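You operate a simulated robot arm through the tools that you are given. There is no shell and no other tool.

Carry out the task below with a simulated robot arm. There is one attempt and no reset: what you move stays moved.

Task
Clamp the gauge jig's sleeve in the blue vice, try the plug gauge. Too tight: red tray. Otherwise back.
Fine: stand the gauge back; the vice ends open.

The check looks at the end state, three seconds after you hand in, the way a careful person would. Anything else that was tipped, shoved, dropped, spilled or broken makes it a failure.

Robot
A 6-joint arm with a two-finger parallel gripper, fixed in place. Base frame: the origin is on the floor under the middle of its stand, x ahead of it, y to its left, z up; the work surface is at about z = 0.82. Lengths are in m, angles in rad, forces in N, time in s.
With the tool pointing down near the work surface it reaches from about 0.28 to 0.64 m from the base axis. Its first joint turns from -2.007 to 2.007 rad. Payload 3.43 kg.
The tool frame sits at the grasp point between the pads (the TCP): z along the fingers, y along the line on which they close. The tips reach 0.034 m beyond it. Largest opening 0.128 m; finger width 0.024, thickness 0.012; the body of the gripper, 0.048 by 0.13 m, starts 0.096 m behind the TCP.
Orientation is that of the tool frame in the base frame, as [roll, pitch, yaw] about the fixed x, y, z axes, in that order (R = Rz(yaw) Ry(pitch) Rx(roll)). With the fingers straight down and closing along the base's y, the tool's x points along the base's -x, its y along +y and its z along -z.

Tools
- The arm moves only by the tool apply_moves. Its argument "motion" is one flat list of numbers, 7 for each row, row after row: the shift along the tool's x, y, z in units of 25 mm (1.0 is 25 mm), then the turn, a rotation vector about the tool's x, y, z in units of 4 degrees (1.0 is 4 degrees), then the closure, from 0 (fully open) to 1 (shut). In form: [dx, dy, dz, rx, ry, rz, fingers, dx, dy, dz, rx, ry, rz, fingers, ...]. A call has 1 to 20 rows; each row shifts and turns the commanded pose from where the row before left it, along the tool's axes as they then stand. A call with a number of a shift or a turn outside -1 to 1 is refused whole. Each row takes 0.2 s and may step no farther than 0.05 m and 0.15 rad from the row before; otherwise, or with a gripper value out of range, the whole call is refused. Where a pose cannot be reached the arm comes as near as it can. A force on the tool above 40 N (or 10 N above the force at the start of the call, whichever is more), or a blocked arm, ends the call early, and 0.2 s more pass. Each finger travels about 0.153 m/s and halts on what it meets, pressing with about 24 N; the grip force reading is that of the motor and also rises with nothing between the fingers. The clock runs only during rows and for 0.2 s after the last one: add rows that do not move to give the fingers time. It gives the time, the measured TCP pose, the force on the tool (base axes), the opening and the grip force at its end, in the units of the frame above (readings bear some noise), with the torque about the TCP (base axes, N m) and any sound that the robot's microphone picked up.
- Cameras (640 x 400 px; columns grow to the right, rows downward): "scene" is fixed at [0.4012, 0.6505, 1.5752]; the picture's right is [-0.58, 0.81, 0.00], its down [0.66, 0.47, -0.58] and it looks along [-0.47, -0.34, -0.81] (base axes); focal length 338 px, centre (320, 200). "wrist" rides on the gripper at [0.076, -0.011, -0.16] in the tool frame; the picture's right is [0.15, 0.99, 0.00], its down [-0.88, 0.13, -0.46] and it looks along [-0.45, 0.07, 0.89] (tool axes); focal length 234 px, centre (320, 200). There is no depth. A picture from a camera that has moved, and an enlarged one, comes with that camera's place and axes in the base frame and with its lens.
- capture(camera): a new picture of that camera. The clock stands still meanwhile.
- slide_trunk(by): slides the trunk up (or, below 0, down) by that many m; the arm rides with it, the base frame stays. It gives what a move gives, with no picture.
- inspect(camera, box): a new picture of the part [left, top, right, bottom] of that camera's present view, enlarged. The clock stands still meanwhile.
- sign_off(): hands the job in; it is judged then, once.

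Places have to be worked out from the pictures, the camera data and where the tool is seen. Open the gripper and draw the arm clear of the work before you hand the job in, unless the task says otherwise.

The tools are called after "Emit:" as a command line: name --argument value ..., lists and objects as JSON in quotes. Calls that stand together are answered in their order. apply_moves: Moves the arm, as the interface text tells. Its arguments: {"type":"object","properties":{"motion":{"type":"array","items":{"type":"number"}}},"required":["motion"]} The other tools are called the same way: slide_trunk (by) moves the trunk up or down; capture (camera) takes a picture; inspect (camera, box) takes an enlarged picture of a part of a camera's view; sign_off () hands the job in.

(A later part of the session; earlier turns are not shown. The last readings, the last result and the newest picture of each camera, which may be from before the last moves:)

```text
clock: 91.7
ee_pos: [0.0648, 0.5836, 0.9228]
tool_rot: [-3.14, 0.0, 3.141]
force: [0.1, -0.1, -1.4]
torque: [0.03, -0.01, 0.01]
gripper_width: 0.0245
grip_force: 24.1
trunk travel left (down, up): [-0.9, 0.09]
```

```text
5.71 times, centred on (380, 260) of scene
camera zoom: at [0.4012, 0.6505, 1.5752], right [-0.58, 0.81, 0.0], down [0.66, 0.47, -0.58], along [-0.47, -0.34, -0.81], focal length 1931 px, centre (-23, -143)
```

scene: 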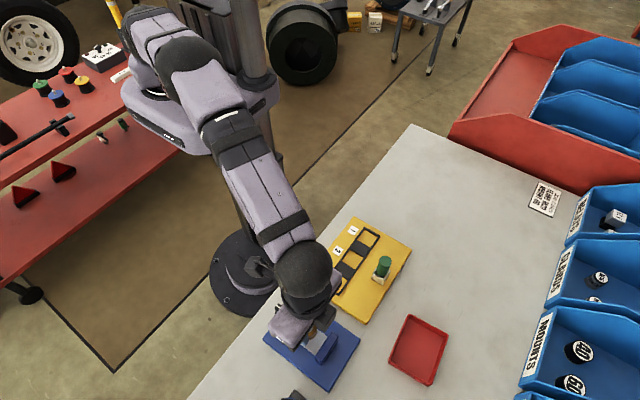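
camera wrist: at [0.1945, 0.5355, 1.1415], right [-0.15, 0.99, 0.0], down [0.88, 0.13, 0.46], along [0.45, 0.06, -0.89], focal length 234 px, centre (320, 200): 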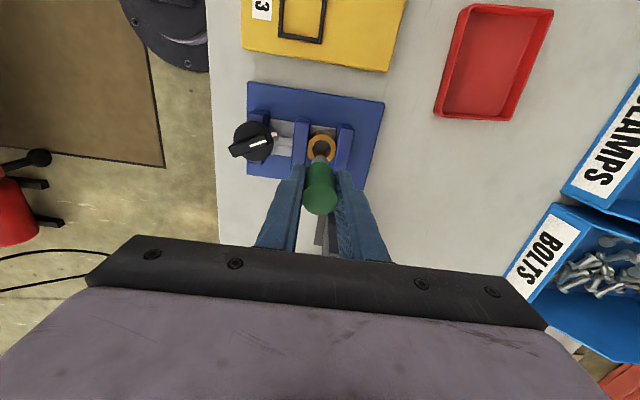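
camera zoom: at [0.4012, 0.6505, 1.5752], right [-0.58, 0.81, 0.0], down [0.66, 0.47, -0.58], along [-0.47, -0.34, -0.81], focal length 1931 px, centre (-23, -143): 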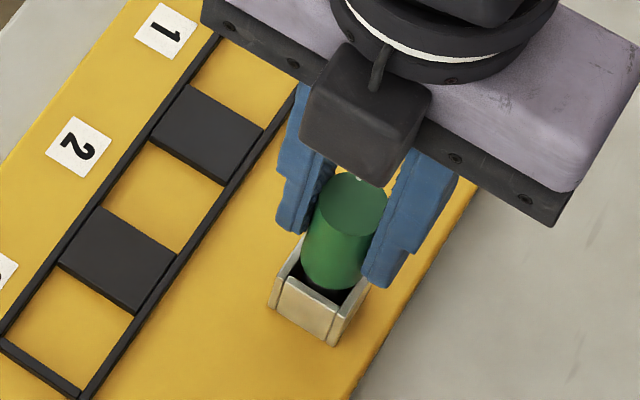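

The handle is now at nearly its original height in the picture. A few more small steps should find the floor.

Emit:
apply_moves --motion '[0, 0, 0.06, 0, 0, 0, 1, 0, 0, 0, 0, 0, 0, 1]'

Emit:
apply_moves --motion '[0, 0, 0.06, 0, 0, 0, 1, 0, 0, 0, 0, 0, 0, 1]'

```text
clock: 92.3
ee_pos: [0.0652, 0.5833, 0.9207]
tool_rot: [-3.141, 0.0, 3.139]
force: [0.1, -0.7, -1.2]
torque: [-0.04, -0.01, -0.02]
gripper_width: 0.0248
grip_force: 23.9
trunk travel left (down, up): [-0.9, 0.09]
```

```text
clock: 92.9
ee_pos: [0.066, 0.5833, 0.9213]
tool_rot: [3.141, 0.0, -3.141]
force: [0.7, 0.4, 4.0]
torque: [0.12, -0.02, -0.01]
gripper_width: 0.0248
grip_force: 23.8
trunk travel left (down, up): [-0.9, 0.09]
```

Light contact (4 N): the gauge stands on the holder floor. I'll check the view, then open.

Emit:
apply_moves --motion '[0, 0, 0, 0, 0, 0, 0.8, 0, 0, 0, 0, 0, 0, 0.76, 0, 0, 0, 0, 0, 0, 0.65, 0, 0, 0, 0, 0, 0, 0.5, 0, 0, 0, 0, 0, 0, 0.5]'

Emit:
inspect --camera "wrist" --box '[260, 110, 380, 230]'

Emit:
inspect --camera "scene" --box '[340, 225, 420, 295]'

```text
clock: 94.1
ee_pos: [0.0644, 0.5832, 0.9203]
tool_rot: [-3.14, -0.001, -3.141]
force: [0.0, -0.6, 0.6]
torque: [0.03, 0.0, 0.0]
gripper_width: 0.064
grip_force: 0.2
trunk travel left (down, up): [-0.9, 0.09]
```

```text
3.33 times, centred on (320, 170) of wrist
camera zoom: at [-0.0111, 0.5717, 1.0784], right [-0.15, 0.99, 0.0], down [0.88, 0.13, 0.46], along [0.45, 0.06, -0.89], focal length 781 px, centre (320, 300)
```

zoom: 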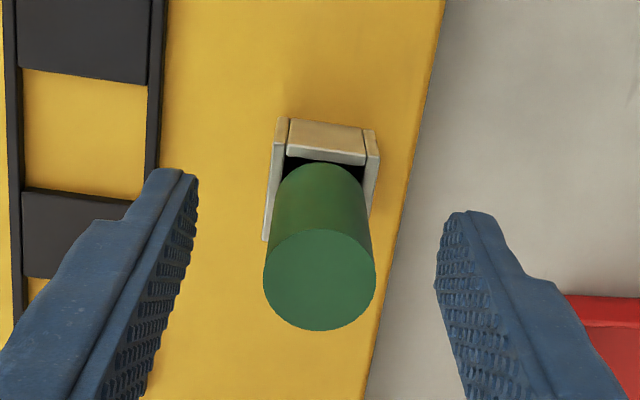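

```text
5.71 times, centred on (380, 260) of scene
camera zoom: at [0.4012, 0.6505, 1.5752], right [-0.58, 0.81, 0.0], down [0.66, 0.47, -0.58], along [-0.47, -0.34, -0.81], focal length 1931 px, centre (-23, -143)
```

zoom: 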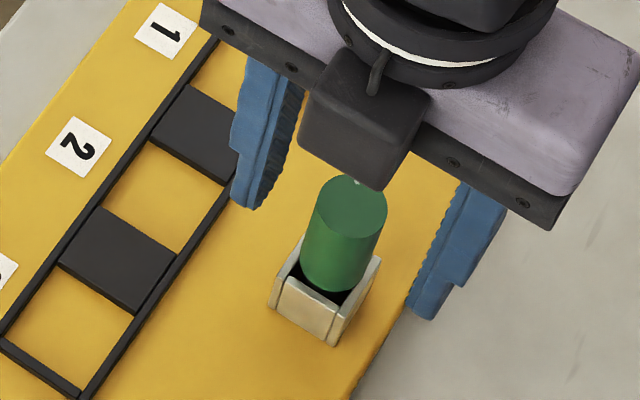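

The gauge stands upright in its holder as at the start. I'll rise straight up and head back to the knob to open the vice.

Emit:
apply_moves --motion '[0, 0, -0.3, 0, 0, 0, 0.5, 0, 0, -0.6, 0, 0, 0, 0.5, 0, 0, -0.8, 0, 0, 0, 0.5, 0, 0, -0.8, 0, 0, 0, 0.5, 0, 0, -0.8, 0, 0, 0, 0.5, 0, 0, -0.3, 0, 0, 0, 0.5]'

Emit:
apply_moves --motion '[-0.49, -0.27, 0, 0, 0, 0, 0.5, -0.8, -0.45, 0, 0, 0, 0, 0.5, -0.8, -0.45, 0, 0, 0, 0, 0.5, -0.8, -0.45, 0, 0, 0, 0, 0.5, -0.8, -0.45, 0, 0, 0, 0, 0.5, -0.8, -0.45, 0, 0, 0, 0, 0.5, -0.8, -0.45, 0, 0, 0, 0, 0.5, -0.8, -0.45, 0, 0, 0, 0, 0.5, -0.8, -0.45, 0, 0, 0, 0, 0.5, -0.8, -0.45, 0, 0, 0, 0, 0.5, -0.4, -0.25, 0, 0, 0, 0, 0.5, 0, 0, 0, 0, 0, 0, 0.5]'

Emit:
inspect --camera "wrist" --box '[270, 80, 450, 210]'

Emit:
inspect --camera "scene" --box '[250, 200, 450, 400]'

```text
clock: 95.5
ee_pos: [0.0654, 0.5828, 1.0091]
tool_rot: [-3.14, 0.0, 3.141]
force: [0.1, 0.0, -0.2]
torque: [0.04, 0.0, -0.01]
gripper_width: 0.0642
grip_force: 0.1
trunk travel left (down, up): [-0.9, 0.09]
```

```text
clock: 98.1
ee_pos: [0.268, 0.4701, 1.0099]
tool_rot: [-3.139, 0.002, -3.141]
force: [0.2, 0.3, -0.6]
torque: [0.0, -0.02, -0.02]
gripper_width: 0.064
grip_force: 0.0
trunk travel left (down, up): [-0.9, 0.09]
```

```text
3.08 times, centred on (360, 145) of wrist
camera zoom: at [0.1913, 0.4581, 1.1687], right [-0.15, 0.99, 0.0], down [0.88, 0.13, 0.46], along [0.45, 0.06, -0.89], focal length 720 px, centre (197, 369)
```

zoom: 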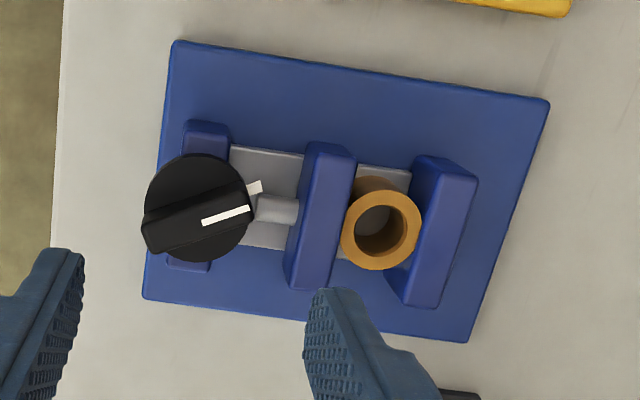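

```text
2.00 times, centred on (350, 300) of scene
camera zoom: at [0.4012, 0.6505, 1.5752], right [-0.58, 0.81, 0.0], down [0.66, 0.47, -0.58], along [-0.47, -0.34, -0.81], focal length 676 px, centre (260, 0)
```

zoom: 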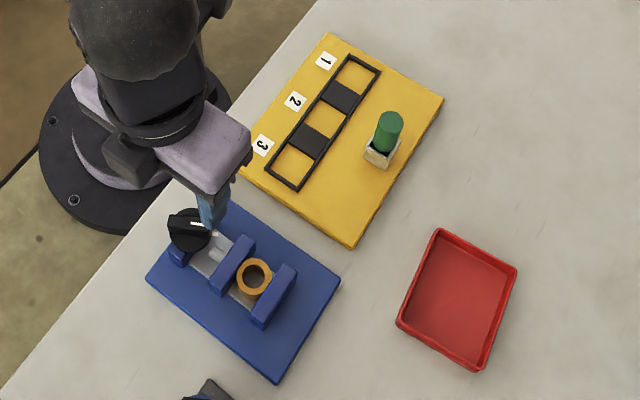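

The bar lies about 154° clockwise of its open position. I'll turn the tool to match it, staying high, then look again.

Emit:
apply_moves --motion '[0, 0, 0, 0, 0, 1, 0.6, 0, 0, 0, 0, 0, 1, 0.7, 0, 0, 0, 0, 0, 1, 0.77, 0, 0, 0, 0, 0, 1, 0.77, 0, 0, 0, 0, 0, 1, 0.77, 0, 0, 0, 0, 0, 1, 0.77, 0, 0, 0, 0, 0, 1, 0.77, 0, 0, 0, 0, 0, 1, 0.77, 0, 0, 0, 0, 0, 1, 0.77, 0, 0, 0, 0, 0, 1, 0.77, 0, 0, 0, 0, 0, 1, 0.77, 0, 0, 0, 0, 0, 1, 0.77, 0, 0, 0, 0, 0, 1, 0.77, 0, 0, 0, 0, 0, 1, 0.77, 0, 0, 0, 0, 0, 1, 0.77, 0, 0, 0, 0, 0, 0.7, 0.77, 0, 0, 0.6, 0, 0, 0, 0.77, 0, 0, 0.8, 0, 0, 0, 0.77, 0, 0, 0, 0, 0, 0, 0.77]'

Emit:
capture --camera "wrist"

Emit:
inspect --camera "wrist" --box '[260, 90, 380, 210]'

```text
clock: 102.1
ee_pos: [0.2668, 0.4692, 0.9753]
tool_rot: [-3.141, 0.003, 2.046]
force: [-0.3, 0.4, 1.0]
torque: [0.01, 0.0, 0.02]
gripper_width: 0.0292
grip_force: 0.1
trunk travel left (down, up): [-0.9, 0.09]
```

```text
taken
camera wrist: at [0.2222, 0.5308, 1.1333], right [0.81, 0.58, 0.0], down [0.52, -0.72, 0.46], along [0.27, -0.37, -0.89], focal length 234 px, centre (320, 200)
```

wrist: 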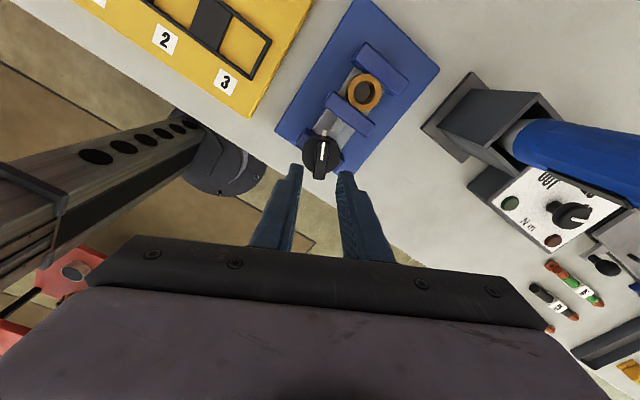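

```text
3.33 times, centred on (320, 150) of wrist
camera zoom: at [0.2222, 0.5308, 1.1333], right [0.81, 0.58, 0.0], down [0.52, -0.72, 0.46], along [0.27, -0.37, -0.89], focal length 781 px, centre (320, 367)
```

zoom: 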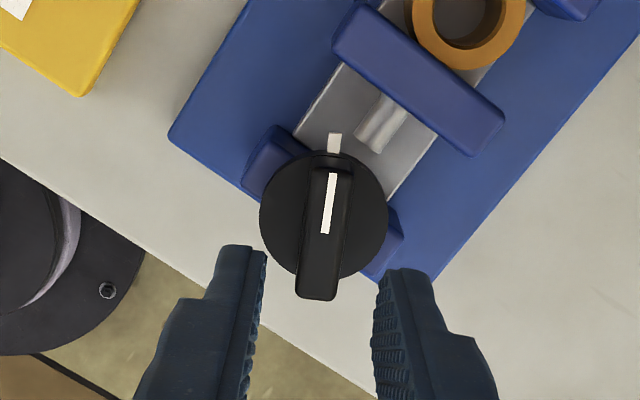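

The bar is aligned with the fingers, and sits about 1.5 mm toward the tool's +y. I'll correct and lower astride the bar.

Emit:
apply_moves --motion '[0.03, 0.06, 0.5, 0, 0, 0, 0.77, 0, 0, 0.6, 0, 0, 0, 0.77, 0, 0, 0.6, 0, 0, 0, 0.77, 0, 0, 0.5, 0, 0, 0, 0.77, 0, 0, 0, 0, 0, 0, 0.77]'

Emit:
inspect --camera "wrist" --box '[260, 110, 380, 230]'

```text
clock: 103.3
ee_pos: [0.2683, 0.4707, 0.9197]
tool_rot: [3.141, 0.001, 2.046]
force: [-0.5, -0.5, -0.3]
torque: [0.0, 0.0, -0.01]
gripper_width: 0.0296
grip_force: 0.1
trunk travel left (down, up): [-0.9, 0.09]
```

```text
3.33 times, centred on (320, 170) of wrist
camera zoom: at [0.2238, 0.5327, 1.0781], right [0.81, 0.58, 0.0], down [0.52, -0.72, 0.46], along [0.27, -0.37, -0.89], focal length 781 px, centre (320, 300)
```

zoom: 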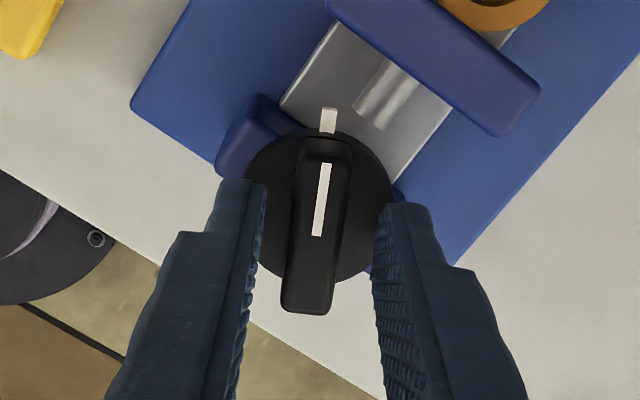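

The bar is centred between the fingers. I'll lower to z 0.911 and close.

Emit:
apply_moves --motion '[0, 0, 0.2, 0, 0, 0, 0.77, 0, 0, 0.12, 0, 0, 0, 0.77, 0, 0, 0, 0, 0, 0, 0.8, 0, 0, 0, 0, 0, 0, 0.86, 0, 0, 0, 0, 0, 0, 0.92, 0, 0, 0, 0, 0, 0, 1, 0, 0, 0, 0, 0, 0, 1]'

Emit:
inspect --camera "wrist" --box '[260, 110, 380, 230]'

```text
clock: 104.9
ee_pos: [0.2672, 0.4707, 0.911]
tool_rot: [-3.14, 0.001, 2.046]
force: [-6.0, -0.9, 0.3]
torque: [0.22, 0.2, 0.03]
gripper_width: 0.0139
grip_force: 23.9
trunk travel left (down, up): [-0.9, 0.09]
```

```text
3.33 times, centred on (320, 170) of wrist
camera zoom: at [0.2228, 0.5324, 1.0703], right [0.81, 0.58, 0.0], down [0.52, -0.72, 0.46], along [0.27, -0.37, -0.89], focal length 781 px, centre (320, 300)
```

zoom: 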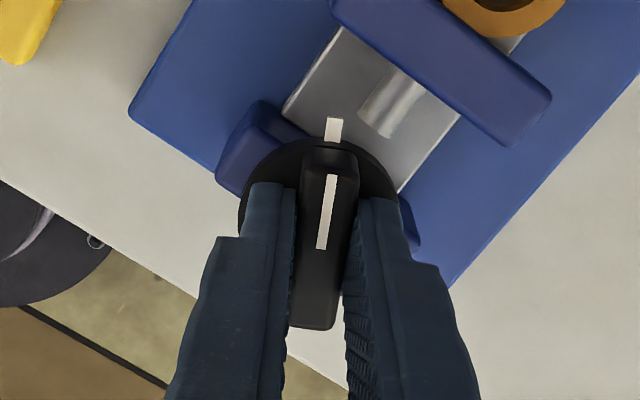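

The bar is gripped squarely. I'll turn it counter-clockwise in stages to open the vice.

Emit:
apply_moves --motion '[0, 0, 0, 0, 0, -0.5, 1, 0, 0, 0, 0, 0, -1, 1, 0, 0, 0, 0, 0, -1, 1, 0, 0, 0, 0, 0, -1, 1, 0, 0, 0, 0, 0, -1, 1, 0, 0, 0, 0, 0, -1, 1, 0, 0, 0, 0, 0, -1, 1, 0, 0, 0, 0, 0, -1, 1, 0, 0, 0, 0, 0, -0.5, 1, 0, 0, 0, 0, 0, 0, 1]'

Emit:
inspect --camera "wrist" --box '[270, 80, 470, 230]'

Emit:
inspect --camera "scene" --box '[250, 290, 370, 400]'

```text
clock: 107.1
ee_pos: [0.2668, 0.4691, 0.9116]
tool_rot: [-3.139, 0.002, 2.604]
force: [-9.1, -4.4, -0.3]
torque: [-0.25, -0.42, 0.0]
gripper_width: 0.014
grip_force: 24.3
trunk travel left (down, up): [-0.9, 0.09]
```

```text
2.67 times, centred on (370, 155) of wrist
camera zoom: at [0.1961, 0.499, 1.0704], right [0.38, 0.92, 0.0], down [0.82, -0.34, 0.46], along [0.42, -0.18, -0.89], focal length 624 px, centre (187, 320)
```

zoom: 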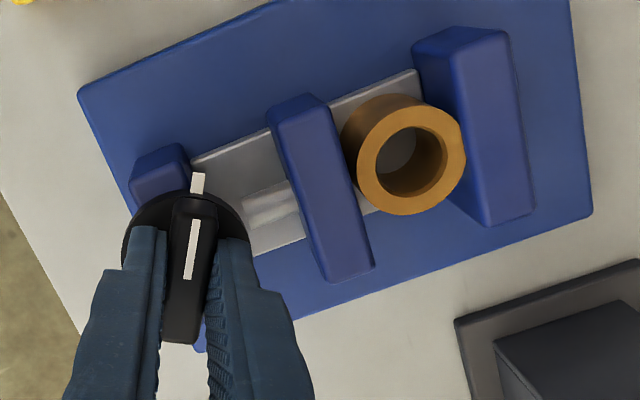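

```text
3.64 times, centred on (310, 345) of scene
camera zoom: at [0.4012, 0.6505, 1.5752], right [-0.58, 0.81, 0.0], down [0.66, 0.47, -0.58], along [-0.47, -0.34, -0.81], focal length 1229 px, centre (356, -327)
```

zoom: 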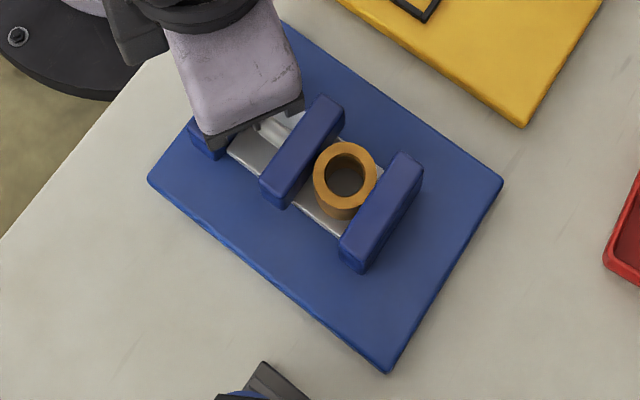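

The jaw is retreating and the sleeve remains standing by the fixed jaw. I'll take out the 9 N side load and continue opening.

Emit:
apply_moves --motion '[0.03, -0.045, 0, 0, 0, -0.5, 1, 0, 0, 0, 0, 0, -1, 1, 0, 0, 0, 0, 0, -1, 1, 0, 0, 0, 0, 0, -1, 1, 0, 0, 0, 0, 0, -1, 1, 0, 0, 0, 0, 0, -1, 1, 0, 0, 0, 0, 0, -1, 1, 0, 0, 0, 0, 0, -1, 1, 0, 0, 0, 0, 0, -1, 1, 0, 0, 0, 0, 0, -0.5, 1, 0, 0, 0, 0, 0, 0, 1]'

Emit:
inspect --camera "scene" --box '[250, 290, 370, 400]'

```text
clock: 109.5
ee_pos: [0.2674, 0.4699, 0.9118]
tool_rot: [-3.137, 0.001, -3.05]
force: [0.1, -6.9, -0.4]
torque: [0.1, -0.33, -0.01]
gripper_width: 0.014
grip_force: 24.0
trunk travel left (down, up): [-0.9, 0.09]
```

```text
3.64 times, centred on (310, 345) of scene
camera zoom: at [0.4012, 0.6505, 1.5752], right [-0.58, 0.81, 0.0], down [0.66, 0.47, -0.58], along [-0.47, -0.34, -0.81], focal length 1229 px, centre (356, -327)
```

zoom: 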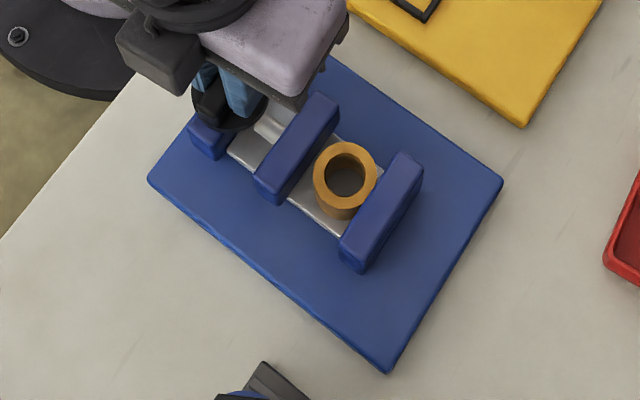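

The jaw keeps retreating smoothly. Another stage of about 44°.

Emit:
apply_moves --motion '[0, -0.03, 0, 0, 0, -0.5, 1, 0, 0, 0, 0, 0, -1, 1, 0, 0, 0, 0, 0, -1, 1, 0, 0, 0, 0, 0, -1, 1, 0, 0, 0, 0, 0, -1, 1, 0, 0, 0, 0, 0, -1, 1, 0, 0, 0, 0, 0, -1, 1, 0, 0, 0, 0, 0, -1, 1, 0, 0, 0, 0, 0, -1, 1, 0, 0, 0, 0, 0, -1, 1, 0, 0, 0, 0, 0, -1, 1, 0, 0, 0, 0, 0, -0.5, 1, 0, 0, 0, 0, 0, 0, 1]'

Emit:
inspect --camera "scene" --box '[250, 290, 370, 400]'

```text
clock: 112.3
ee_pos: [0.2678, 0.4686, 0.9105]
tool_rot: [-3.14, -0.001, -2.283]
force: [1.6, -4.9, 0.6]
torque: [0.37, -0.31, 0.0]
gripper_width: 0.0138
grip_force: 24.4
trunk travel left (down, up): [-0.9, 0.09]
```

```text
3.64 times, centred on (310, 345) of scene
camera zoom: at [0.4012, 0.6505, 1.5752], right [-0.58, 0.81, 0.0], down [0.66, 0.47, -0.58], along [-0.47, -0.34, -0.81], focal length 1229 px, centre (356, -327)
```

zoom: 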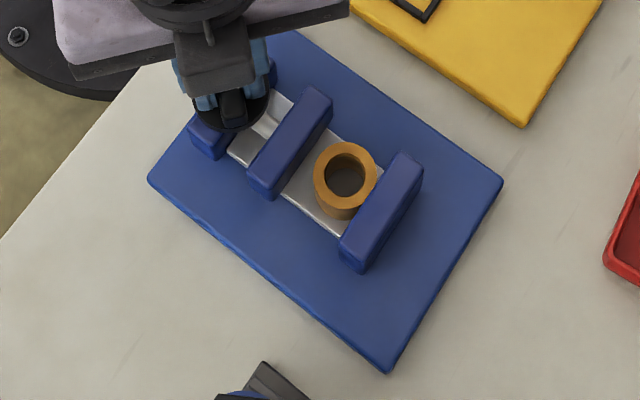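

About 41° remain to the original open mark. I'll turn 36° and then check for an end stop.

Emit:
apply_moves --motion '[0.02, 0, 0, 0, 0, -0.5, 1, 0, 0, 0, 0, 0, -1, 1, 0, 0, 0, 0, 0, -1, 1, 0, 0, 0, 0, 0, -1, 1, 0, 0, 0, 0, 0, -1, 1, 0, 0, 0, 0, 0, -1, 1, 0, 0, 0, 0, 0, -1, 1, 0, 0, 0, 0, 0, -1, 1, 0, 0, 0, 0, 0, -1, 1, 0, 0, 0, 0, 0, -0.5, 1, 0, 0, 0, 0, 0, 0, 1]'

Emit:
apply_moves --motion '[0, 0, 0, 0, 0, -0.5, 1, 0, 0, 0, 0, 0, -0.5, 1, 0, 0, 0, 0, 0, 0, 1]'

Emit:
inspect --camera "scene" --box '[250, 290, 370, 400]'

Emit:
inspect --camera "wrist" --box '[250, 110, 400, 240]'

```text
clock: 114.7
ee_pos: [0.2684, 0.4683, 0.9118]
tool_rot: [3.141, -0.001, -1.655]
force: [6.7, -4.3, -0.5]
torque: [0.18, -0.22, -0.03]
gripper_width: 0.014
grip_force: 23.8
trunk travel left (down, up): [-0.9, 0.09]
```

```text
clock: 115.5
ee_pos: [0.2689, 0.4676, 0.9117]
tool_rot: [3.141, -0.002, -1.585]
force: [7.9, -4.2, 0.7]
torque: [-0.17, -0.26, -0.01]
gripper_width: 0.0137
grip_force: 24.0
trunk travel left (down, up): [-0.9, 0.09]
```

```text
3.64 times, centred on (310, 345) of scene
camera zoom: at [0.4012, 0.6505, 1.5752], right [-0.58, 0.81, 0.0], down [0.66, 0.47, -0.58], along [-0.47, -0.34, -0.81], focal length 1229 px, centre (356, -327)
```

zoom: 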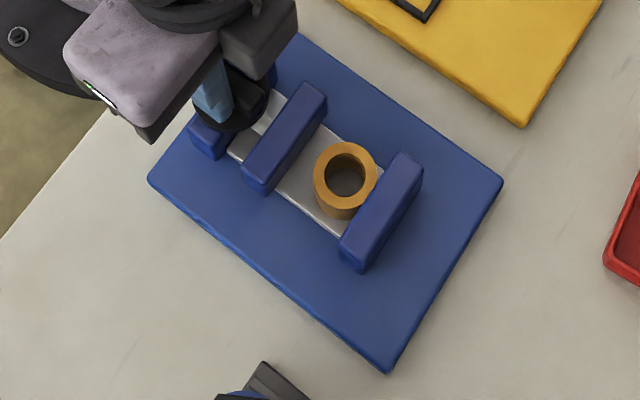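

```text
3.08 times, centred on (325, 175) of wrist
camera zoom: at [0.278, 0.3926, 1.0708], right [-0.99, -0.13, 0.0], down [-0.12, 0.88, 0.45], along [-0.06, 0.45, -0.89], focal length 720 px, centre (305, 277)
```

zoom: 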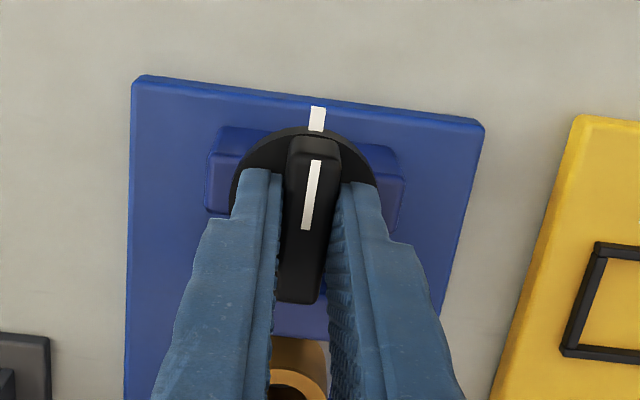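

The jaw and pointer are back exactly where they started, so the vice is open. I'll release the knob and rise clear.

Emit:
apply_moves --motion '[0, 0, 0, 0, 0, 0, 0.85, 0, 0, 0, 0, 0, 0, 0.77, 0, 0, 0, 0, 0, 0, 0.77, 0, 0, -0.3, 0, 0, 0, 0.77, 0, 0, -0.6, 0, 0, 0, 0.7, 0, 0, -0.8, 0, 0, 0, 0.6, 0, 0, -0.5, 0, 0, 0, 0.55, 0, 0, 0, 0, 0, 0, 0.55]'

Emit:
capture --camera "wrist"

Emit:
inspect --camera "wrist" --box '[250, 100, 400, 230]'

Emit:
inspect --camera "scene" --box '[250, 290, 370, 400]'

```text
clock: 117.3
ee_pos: [0.2661, 0.468, 0.9675]
tool_rot: [3.141, -0.001, -1.584]
force: [-0.2, 0.0, 1.0]
torque: [-0.01, 0.0, -0.02]
gripper_width: 0.0578
grip_force: 0.0
trunk travel left (down, up): [-0.9, 0.09]
```

```text
taken
camera wrist: at [0.2765, 0.3926, 1.1259], right [-0.99, -0.13, 0.0], down [-0.12, 0.88, 0.45], along [-0.06, 0.45, -0.89], focal length 234 px, centre (320, 200)
```

wrist: 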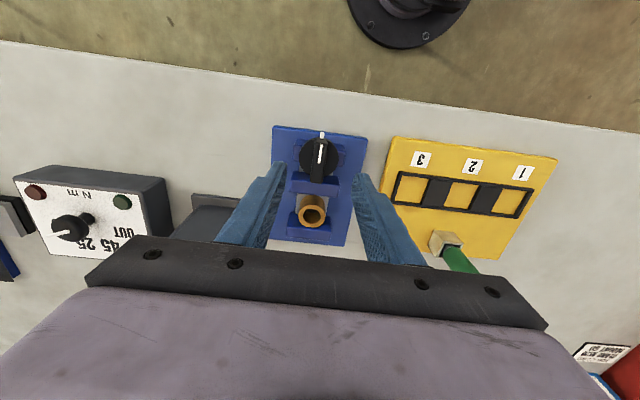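

```text
3.08 times, centred on (325, 165) of wrist
camera zoom: at [0.2765, 0.3926, 1.1259], right [-0.99, -0.13, 0.0], down [-0.12, 0.88, 0.45], along [-0.06, 0.45, -0.89], focal length 720 px, centre (305, 308)
```

zoom: 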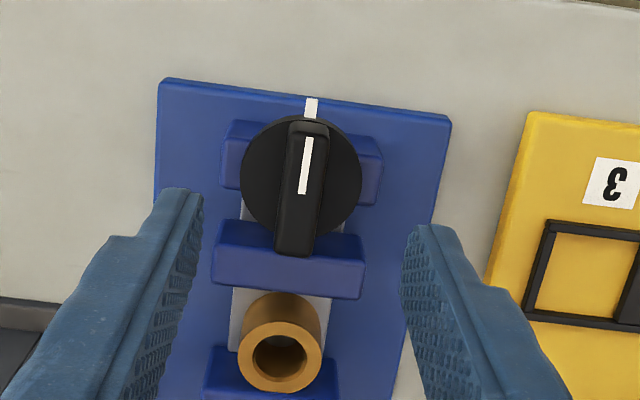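

```text
3.64 times, centred on (310, 345) of scene
camera zoom: at [0.4012, 0.6505, 1.5752], right [-0.58, 0.81, 0.0], down [0.66, 0.47, -0.58], along [-0.47, -0.34, -0.81], focal length 1229 px, centre (356, -327)
```

zoom: 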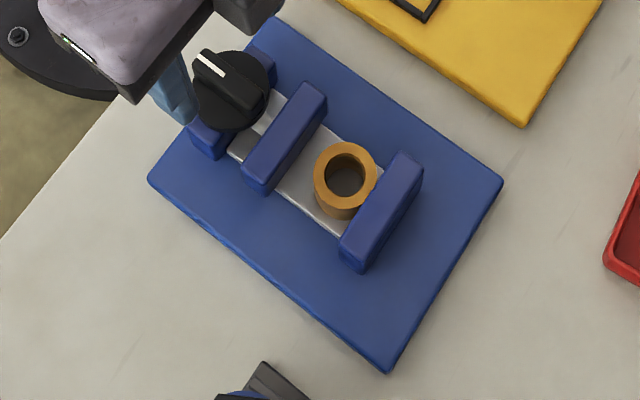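

The vice is fully open and the sleeve stands by the fixed jaw. I'll move over it with fingers closing along x.

Emit:
apply_moves --motion '[-0.4, 0, 0, 0, 0, -0.19, 0.55, -0.7, 0, 0, 0, 0, 0, 0.55, -0.7, 0, 0, 0, 0, 0, 0.55, -0.7, 0, 0, 0, 0, 0, 0.55, -0.6, 0, 0, 0, 0, 0, 0.55, 0, 0, 0.6, 0, 0, 0, 0.55, 0, 0, 0.8, 0, 0, 0, 0.55, 0, 0, 0.4, 0, 0, 0, 0.55, 0, 0, 0, 0, 0, 0, 0.55]'

Emit:
inspect --camera "wrist" --box '[240, 100, 400, 230]'

Emit:
inspect --camera "scene" --box '[250, 290, 370, 400]'

```text
clock: 119.3
ee_pos: [0.2675, 0.5469, 0.9219]
tool_rot: [3.141, -0.001, -1.571]
force: [0.8, 0.3, -0.1]
torque: [0.02, -0.01, -0.03]
gripper_width: 0.0576
grip_force: 0.1
trunk travel left (down, up): [-0.9, 0.09]
```

```text
3.08 times, centred on (320, 165) of wrist
camera zoom: at [0.2778, 0.4707, 1.0808], right [-0.99, -0.15, 0.0], down [-0.13, 0.88, 0.45], along [-0.07, 0.45, -0.89], focal length 720 px, centre (320, 308)
```

zoom: 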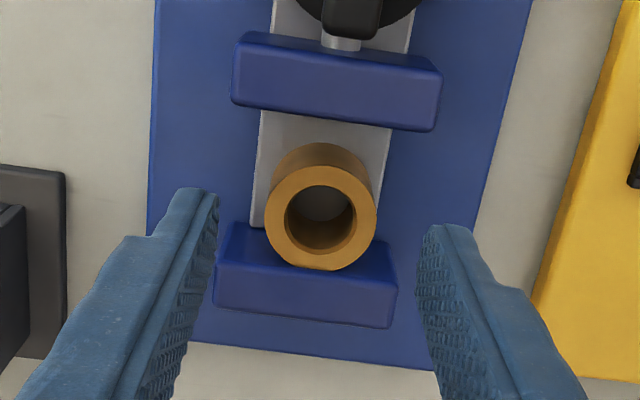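

```text
3.64 times, centred on (310, 345) of scene
camera zoom: at [0.4012, 0.6505, 1.5752], right [-0.58, 0.81, 0.0], down [0.66, 0.47, -0.58], along [-0.47, -0.34, -0.81], focal length 1229 px, centre (356, -327)
```

zoom: 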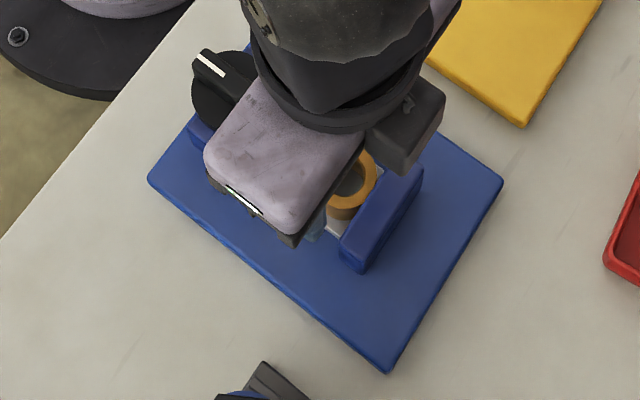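

The sleeve centre is at about (0.2655, 0.547). I'll nudge 1.3 mm in x, about 1.5 mm in −y, and lower to z 0.8825 with the fingers between the jaws.

Emit:
apply_moves --motion '[0.06, 0.05, 0.3, 0, 0, 0, 0.6, 0, 0, 0.4, 0, 0, 0, 0.6, 0, 0, 0.4, 0, 0, 0, 0.6, 0, 0, 0.3, 0, 0, 0, 0.6, 0, 0, 0.16, 0, 0, 0, 0.6, 0, 0, 0, 0, 0, 0, 0.6]'

Emit:
inspect --camera "wrist" --box '[240, 110, 400, 240]'

```text
clock: 120.7
ee_pos: [0.265, 0.5441, 0.8838]
tool_rot: [-3.141, -0.003, -1.573]
force: [-0.1, 0.3, 0.1]
torque: [0.02, 0.0, 0.0]
gripper_width: 0.0509
grip_force: 0.1
trunk travel left (down, up): [-0.9, 0.09]
```

```text
3.08 times, centred on (320, 175) of wrist
camera zoom: at [0.2764, 0.4686, 1.0415], right [-0.99, -0.15, 0.0], down [-0.13, 0.88, 0.45], along [-0.07, 0.45, -0.89], focal length 720 px, centre (320, 277)
```

zoom: 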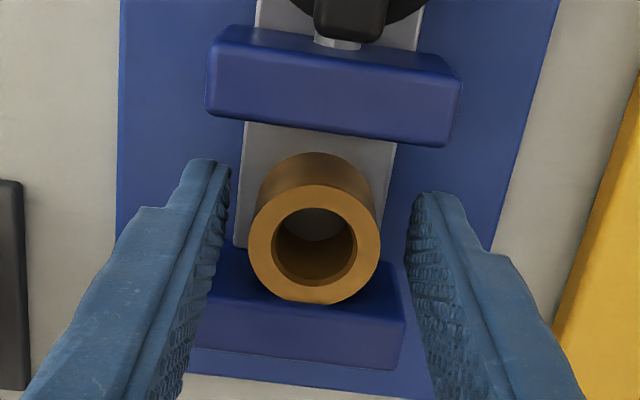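

The sleeve is nearly centred between the fingers, which are clear of both jaws. I'll close on it.

Emit:
apply_moves --motion '[0, -0.03, 0, 0, 0, 0, 0.68, 0, 0, 0, 0, 0, 0, 0.72, 0, 0, 0, 0, 0, 0, 0.76, 0, 0, 0, 0, 0, 0, 0.9, 0, 0, 0, 0, 0, 0, 1, 0, 0, 0, 0, 0, 0, 1]'

Emit:
apply_moves --motion '[0, 0, -0.05, 0, 0, 0, 1, 0, 0, -0.1, 0, 0, 0, 1, 0, 0, -0.15, 0, 0, 0, 1, 0, 0, -0.15, 0, 0, 0, 1]'

Emit:
inspect --camera "wrist" --box '[240, 110, 400, 240]'

Emit:
inspect --camera "scene" --box '[250, 290, 370, 400]'

```text
clock: 122.1
ee_pos: [0.2671, 0.545, 0.8823]
tool_rot: [-3.14, -0.002, -1.572]
force: [0.3, 0.0, 0.4]
torque: [0.02, 0.01, -0.03]
gripper_width: 0.0324
grip_force: 23.6
trunk travel left (down, up): [-0.9, 0.09]
```

```text
clock: 123.1
ee_pos: [0.2671, 0.5443, 0.8932]
tool_rot: [-3.14, -0.003, -1.573]
force: [0.7, -1.5, -1.0]
torque: [-0.06, -0.03, -0.03]
gripper_width: 0.0326
grip_force: 24.0
trunk travel left (down, up): [-0.9, 0.09]
```

```text
3.08 times, centred on (320, 175) of wrist
camera zoom: at [0.2775, 0.4686, 1.0529], right [-0.99, -0.14, 0.0], down [-0.13, 0.88, 0.45], along [-0.07, 0.45, -0.89], focal length 720 px, centre (320, 277)
```

zoom: 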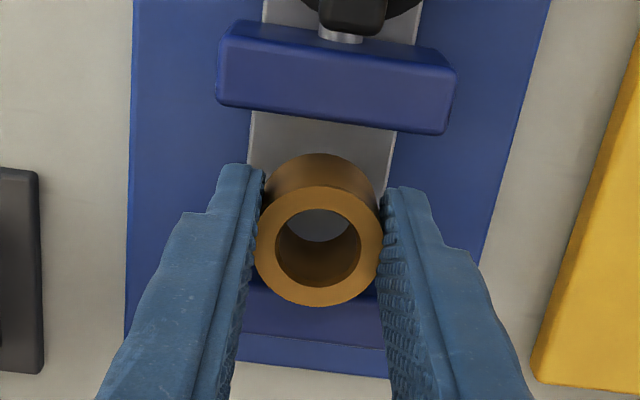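

```text
3.64 times, centred on (310, 345) of scene
camera zoom: at [0.4012, 0.6505, 1.5752], right [-0.58, 0.81, 0.0], down [0.66, 0.47, -0.58], along [-0.47, -0.34, -0.81], focal length 1229 px, centre (356, -327)
```

zoom: 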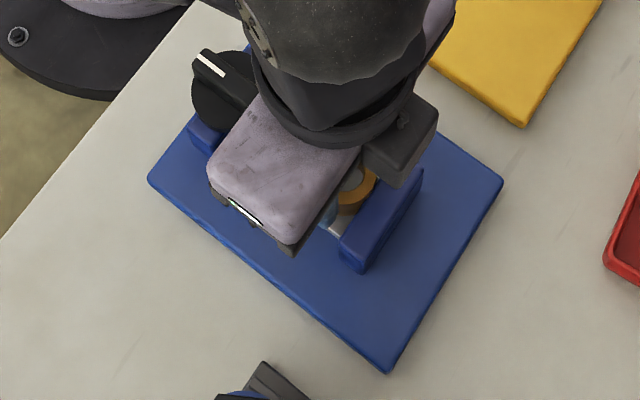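

The sleeve is up off the bed and held. I'll raise it above the jaws and the knob, then carry it gently toward slot 2.

Emit:
apply_moves --motion '[0, 0, -0.2, 0, 0, 0, 1, 0, 0, -0.3, 0, 0, 0, 1, 0, 0, -0.35, 0, 0, 0, 1, 0, 0, -0.35, 0, 0, 0, 1, 0, 0, -0.35, 0, 0, 0, 1, 0, 0, -0.25, 0, 0, 0, 1, 0, 0, -0.1, 0, 0, 0, 1]'

Emit:
apply_moves --motion '[0.102, 0.25, 0, 0, 0, 0, 1, 0.102, 0.45, 0, 0, 0, 0, 1, 0.102, 0.55, 0, 0, 0, 0, 1, 0.102, 0.55, 0, 0, 0, 0, 1, 0.102, 0.55, 0, 0, 0, 0, 1, 0.102, 0.55, 0, 0, 0, 0, 1, 0.102, 0.55, 0, 0, 0, 0, 1, 0.102, 0.55, 0, 0, 0, 0, 1, 0.102, 0.55, 0, 0, 0, 0, 1, 0.102, 0.55, 0, 0, 0, 0, 1, 0.102, 0.55, 0, 0, 0, 0, 1, 0.102, 0.55, 0, 0, 0, 0, 1, 0.102, 0.55, 0, 0, 0, 0, 1, 0.102, 0.55, 0, 0, 0, 0, 1, 0.102, 0.45, 0, 0, 0, 0, 1, 0.102, 0.31, 0, 0, 0, 0, 1]'

Emit:
capture --camera "wrist"

Emit:
inspect --camera "wrist" --box '[230, 90, 410, 230]'

Emit:
inspect --camera "scene" --box '[310, 205, 410, 295]'

```text
clock: 124.7
ee_pos: [0.266, 0.5445, 0.9415]
tool_rot: [3.141, -0.003, -1.571]
force: [0.8, 0.0, 0.1]
torque: [-0.02, 0.0, -0.01]
gripper_width: 0.0326
grip_force: 23.9
trunk travel left (down, up): [-0.9, 0.09]
```

```text
clock: 128.1
ee_pos: [0.0647, 0.5052, 0.9407]
tool_rot: [3.141, -0.002, -1.573]
force: [-0.5, 0.6, -0.1]
torque: [0.03, 0.02, -0.05]
gripper_width: 0.0326
grip_force: 24.1
trunk travel left (down, up): [-0.9, 0.09]
```

```text
taken
camera wrist: at [0.0754, 0.429, 1.1004], right [-0.99, -0.14, 0.0], down [-0.13, 0.88, 0.45], along [-0.07, 0.45, -0.89], focal length 234 px, centre (320, 200)
```

wrist: 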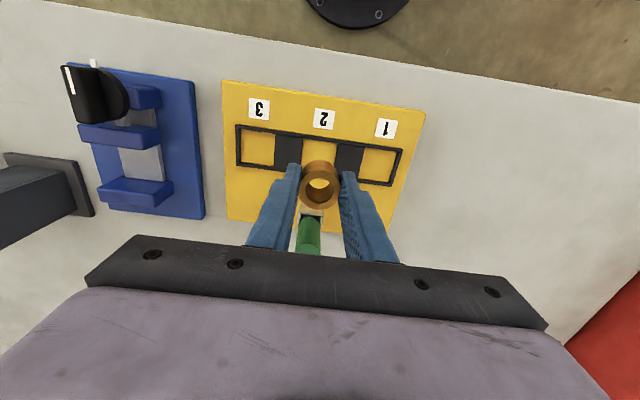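

```text
2.86 times, centred on (320, 160) of wrist
camera zoom: at [0.0754, 0.429, 1.1004], right [-0.99, -0.14, 0.0], down [-0.13, 0.88, 0.45], along [-0.07, 0.45, -0.89], focal length 669 px, centre (320, 314)
```

zoom: 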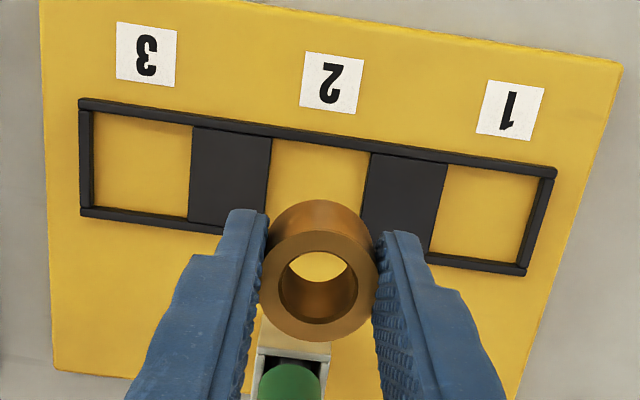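

```text
4.44 times, centred on (360, 250) of scene
camera zoom: at [0.4012, 0.6505, 1.5752], right [-0.58, 0.81, 0.0], down [0.66, 0.47, -0.58], along [-0.47, -0.34, -0.81], focal length 1502 px, centre (142, -22)
```

zoom: 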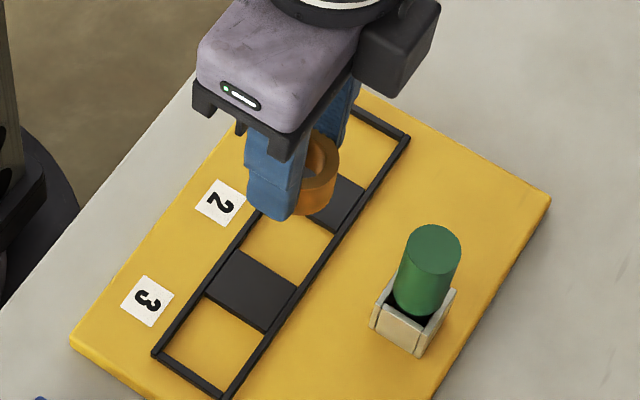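

The sleeve hangs over slot 2, about 1 mm from its centre. I'll correct and lower partway, then check.

Emit:
apply_moves --motion '[-0.03, -0.04, 0.2, 0, 0, 0, 1, 0, 0, 0.35, 0, 0, 0, 1, 0, 0, 0.4, 0, 0, 0, 1, 0, 0, 0.35, 0, 0, 0, 1, 0, 0, 0.3, 0, 0, 0, 1, 0, 0, 0.2, 0, 0, 0, 1]'

Emit:
inspect --camera "wrist" --box '[230, 110, 410, 240]'

Emit:
inspect --camera "scene" --box '[325, 215, 405, 285]'

```text
clock: 129.5
ee_pos: [0.0664, 0.5058, 0.8966]
tool_rot: [-3.141, -0.002, -1.573]
force: [-0.6, 0.8, -0.5]
torque: [0.0, 0.0, -0.01]
gripper_width: 0.0325
grip_force: 24.3
trunk travel left (down, up): [-0.9, 0.09]
```

```text
3.08 times, centred on (320, 175) of wrist
camera zoom: at [0.0762, 0.4303, 1.0556], right [-0.99, -0.15, 0.0], down [-0.13, 0.88, 0.45], along [-0.07, 0.45, -0.89], focal length 720 px, centre (320, 277)
```

zoom: 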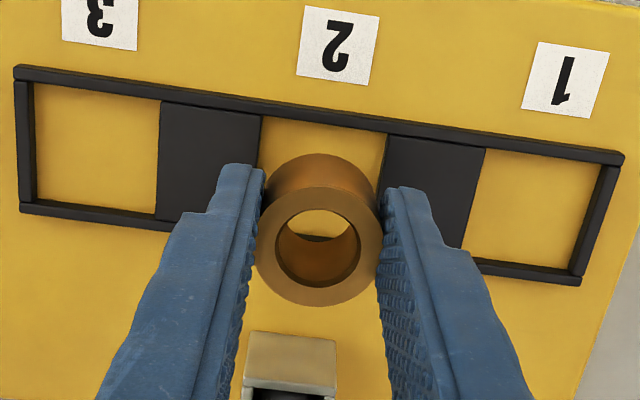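

```text
5.71 times, centred on (365, 250) of scene
camera zoom: at [0.4012, 0.6505, 1.5752], right [-0.58, 0.81, 0.0], down [0.66, 0.47, -0.58], along [-0.47, -0.34, -0.81], focal length 1931 px, centre (63, -86)
```

zoom: 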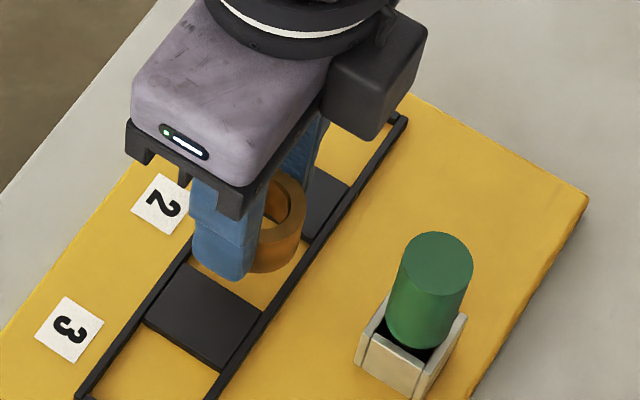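

The slot spans about x 0.0455–0.084 and y 0.487–0.527, and the sleeve centre reads (0.064, 0.509). I'll shift about 2 mm in −y and lower until it lands.

Emit:
apply_moves --motion '[0.08, -0.03, 0, 0, 0, 0, 1, 0, 0, 0.15, 0, 0, 0, 1, 0, 0, 0.15, 0, 0, 0, 1, 0, 0, 0.1, 0, 0, 0, 1]'

Emit:
inspect --camera "wrist" --box '[230, 110, 410, 240]'

Emit:
inspect --camera "scene" --box '[325, 215, 405, 285]'

```text
clock: 130.5
ee_pos: [0.067, 0.5037, 0.886]
tool_rot: [-3.142, -0.002, -1.573]
force: [-0.2, -0.5, -1.6]
torque: [-0.04, 0.02, -0.01]
gripper_width: 0.0326
grip_force: 24.3
trunk travel left (down, up): [-0.9, 0.09]
```

```text
3.08 times, centred on (320, 175) of wrist
camera zoom: at [0.0774, 0.428, 1.0453], right [-0.99, -0.15, 0.0], down [-0.13, 0.88, 0.45], along [-0.07, 0.45, -0.89], focal length 720 px, centre (320, 277)
```

zoom: 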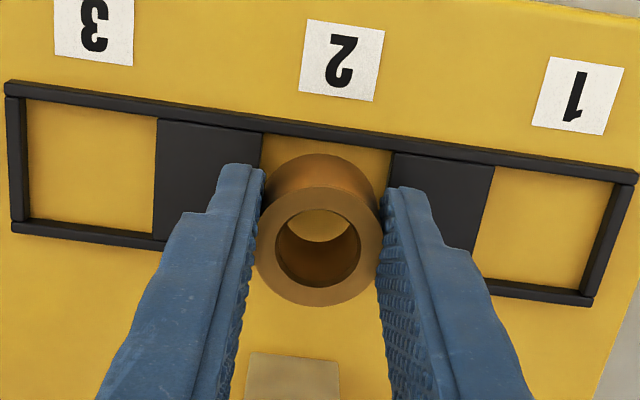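

```text
5.71 times, centred on (365, 250) of scene
camera zoom: at [0.4012, 0.6505, 1.5752], right [-0.58, 0.81, 0.0], down [0.66, 0.47, -0.58], along [-0.47, -0.34, -0.81], focal length 1931 px, centre (63, -86)
```

zoom: 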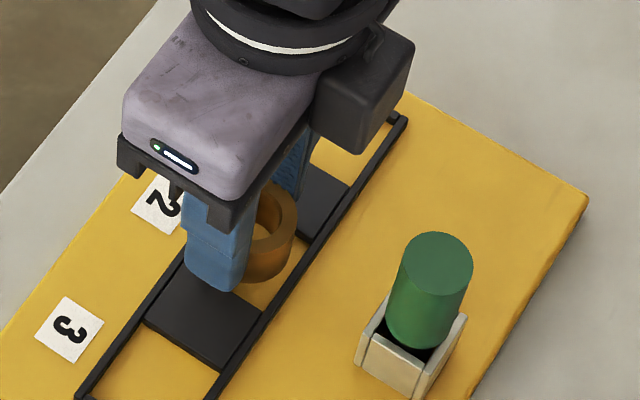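

The sleeve is lined up inside the slot outline. I'll step down until it touches the plate.

Emit:
apply_moves --motion '[-0.03, 0, 0.1, 0, 0, 0, 1, 0, 0, 0.1, 0, 0, 0, 1]'

Emit:
apply_moves --motion '[0, 0, 0.06, 0, 0, 0, 1, 0, 0, 0, 0, 0, 0, 1]'

Emit:
inspect --camera "wrist" --box '[230, 110, 410, 240]'

```text
clock: 131.1
ee_pos: [0.0653, 0.5034, 0.8823]
tool_rot: [-3.141, 0.0, -1.573]
force: [-0.2, -0.2, -0.9]
torque: [0.03, 0.01, 0.02]
gripper_width: 0.0323
grip_force: 23.8
trunk travel left (down, up): [-0.9, 0.09]
```

```text
clock: 131.7
ee_pos: [0.0664, 0.5056, 0.879]
tool_rot: [-3.141, -0.001, -1.572]
force: [0.2, 0.1, -0.5]
torque: [0.03, -0.02, 0.0]
gripper_width: 0.0326
grip_force: 24.0
trunk travel left (down, up): [-0.9, 0.09]
```

```text
3.08 times, centred on (320, 175) of wrist
camera zoom: at [0.0773, 0.4286, 1.0388], right [-0.99, -0.15, 0.0], down [-0.13, 0.88, 0.45], along [-0.07, 0.45, -0.89], focal length 720 px, centre (320, 277)
```

zoom: 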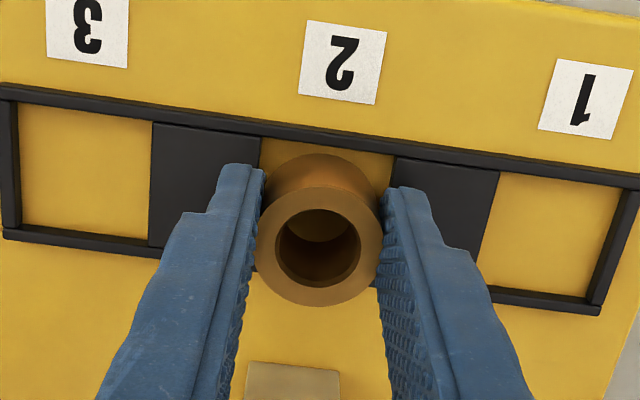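

No contact yet at z 0.879, so I'll continue in about 1 mm steps.

Emit:
apply_moves --motion '[0, 0.02, 0.05, 0, 0, 0, 1, 0, 0, 0, 0, 0, 0, 1]'

Emit:
apply_moves --motion '[0, 0, 0.05, 0, 0, 0, 1, 0, 0, 0, 0, 0, 0, 1]'

```text
clock: 132.3
ee_pos: [0.0659, 0.5049, 0.8793]
tool_rot: [-3.141, 0.0, -1.573]
force: [0.0, 0.0, -1.4]
torque: [0.0, -0.01, 0.03]
gripper_width: 0.0323
grip_force: 24.8
trunk travel left (down, up): [-0.9, 0.09]
```

```text
clock: 132.9
ee_pos: [0.0651, 0.5042, 0.8778]
tool_rot: [3.141, -0.004, -1.574]
force: [-0.3, 0.2, -1.4]
torque: [0.0, -0.05, -0.03]
gripper_width: 0.0327
grip_force: 23.9
trunk travel left (down, up): [-0.9, 0.09]
```

Emit:
apply_moves --motion '[0, 0, 0.05, 0, 0, 0, 1, 0, 0, 0, 0, 0, 0, 1]'

Emit:
apply_moves --motion '[0, 0, 0.04, 0, 0, 0, 1, 0, 0, 0, 0, 0, 0, 1]'

Emit:
inspect --camera "wrist" --box '[230, 110, 410, 240]'

Emit:
inspect --camera "scene" --box '[325, 215, 405, 285]'

```text
clock: 133.5
ee_pos: [0.0653, 0.5038, 0.8766]
tool_rot: [3.141, -0.002, -1.573]
force: [0.1, -0.4, -0.8]
torque: [0.03, 0.01, 0.01]
gripper_width: 0.0327
grip_force: 24.1
trunk travel left (down, up): [-0.9, 0.09]
```

```text
clock: 134.1
ee_pos: [0.0659, 0.5049, 0.8753]
tool_rot: [3.14, -0.003, -1.573]
force: [0.0, -0.8, -0.5]
torque: [-0.02, -0.02, 0.02]
gripper_width: 0.0325
grip_force: 24.2
trunk travel left (down, up): [-0.9, 0.09]
```

```text
3.08 times, centred on (320, 175) of wrist
camera zoom: at [0.0766, 0.4287, 1.0344], right [-0.99, -0.15, 0.0], down [-0.13, 0.88, 0.45], along [-0.07, 0.45, -0.89], focal length 720 px, centre (320, 277)
```

zoom: 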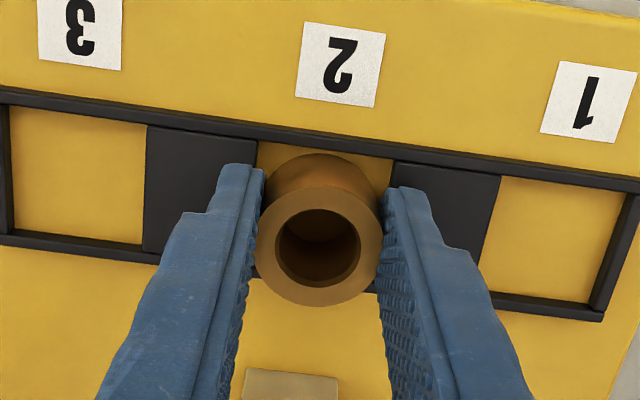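

```text
5.71 times, centred on (365, 250) of scene
camera zoom: at [0.4012, 0.6505, 1.5752], right [-0.58, 0.81, 0.0], down [0.66, 0.47, -0.58], along [-0.47, -0.34, -0.81], focal length 1931 px, centre (63, -86)
```

zoom: 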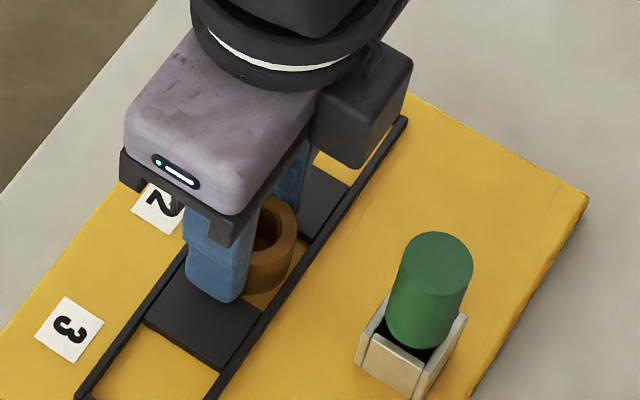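

Contact should come within the next millimetre. I'll take two finer steps.

Emit:
apply_moves --motion '[0, 0, 0.03, 0, 0, 0, 1, 0, 0, 0, 0, 0, 0, 1]'

Emit:
apply_moves --motion '[0, 0, 0.03, 0, 0, 0, 1, 0, 0, 0, 0, 0, 0, 1]'

```text
clock: 134.7
ee_pos: [0.0662, 0.5039, 0.8741]
tool_rot: [3.141, -0.002, -1.573]
force: [-0.5, 0.5, 0.3]
torque: [-0.01, 0.04, 0.0]
gripper_width: 0.0325
grip_force: 23.7
trunk travel left (down, up): [-0.9, 0.09]
```

```text
clock: 135.3
ee_pos: [0.0664, 0.5046, 0.8736]
tool_rot: [-3.141, -0.001, -1.572]
force: [-0.7, -2.5, 5.1]
torque: [-0.1, 0.07, 0.0]
gripper_width: 0.0327
grip_force: 24.3
trunk travel left (down, up): [-0.9, 0.09]
```

Light contact (5 N) at z 0.8736; the sleeve is on or within a fraction of a millimetre of the plate. I'll unload half a millimetre and open the fingers slowly.

Emit:
apply_moves --motion '[0, 0, -0.03, 0, 0, 0, 1, 0, 0, 0, 0, 0, 0, 0.74, 0, 0, 0, 0, 0, 0, 0.7, 0, 0, 0, 0, 0, 0, 0.62, 0, 0, 0, 0, 0, 0, 0.55, 0, 0, 0, 0, 0, 0, 0.55]'

Emit:
inspect --camera "wrist" --box '[230, 110, 410, 240]'

Emit:
inspect --camera "scene" --box '[325, 215, 405, 285]'

```text
clock: 136.7
ee_pos: [0.067, 0.5032, 0.8752]
tool_rot: [-3.141, -0.001, -1.572]
force: [-0.1, 0.2, -0.5]
torque: [0.01, -0.01, 0.01]
gripper_width: 0.0577
grip_force: 0.1
trunk travel left (down, up): [-0.9, 0.09]
```

```text
3.08 times, centred on (320, 175) of wrist
camera zoom: at [0.077, 0.429, 1.0334], right [-0.99, -0.15, 0.0], down [-0.13, 0.88, 0.45], along [-0.07, 0.45, -0.89], focal length 720 px, centre (320, 277)
```

zoom: 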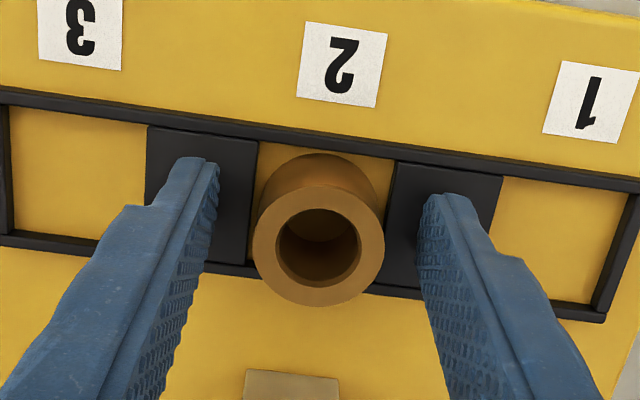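

```text
5.71 times, centred on (365, 250) of scene
camera zoom: at [0.4012, 0.6505, 1.5752], right [-0.58, 0.81, 0.0], down [0.66, 0.47, -0.58], along [-0.47, -0.34, -0.81], focal length 1931 px, centre (63, -86)
```

zoom: 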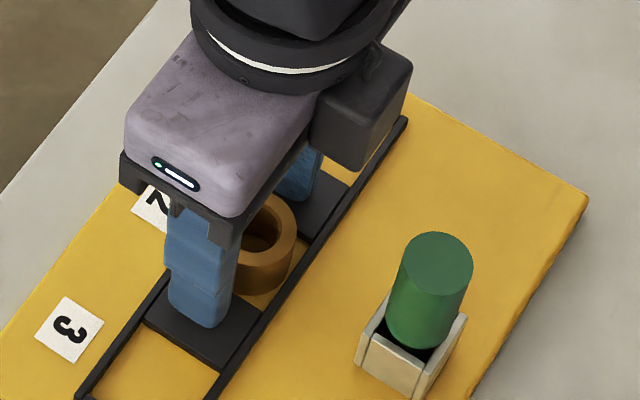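

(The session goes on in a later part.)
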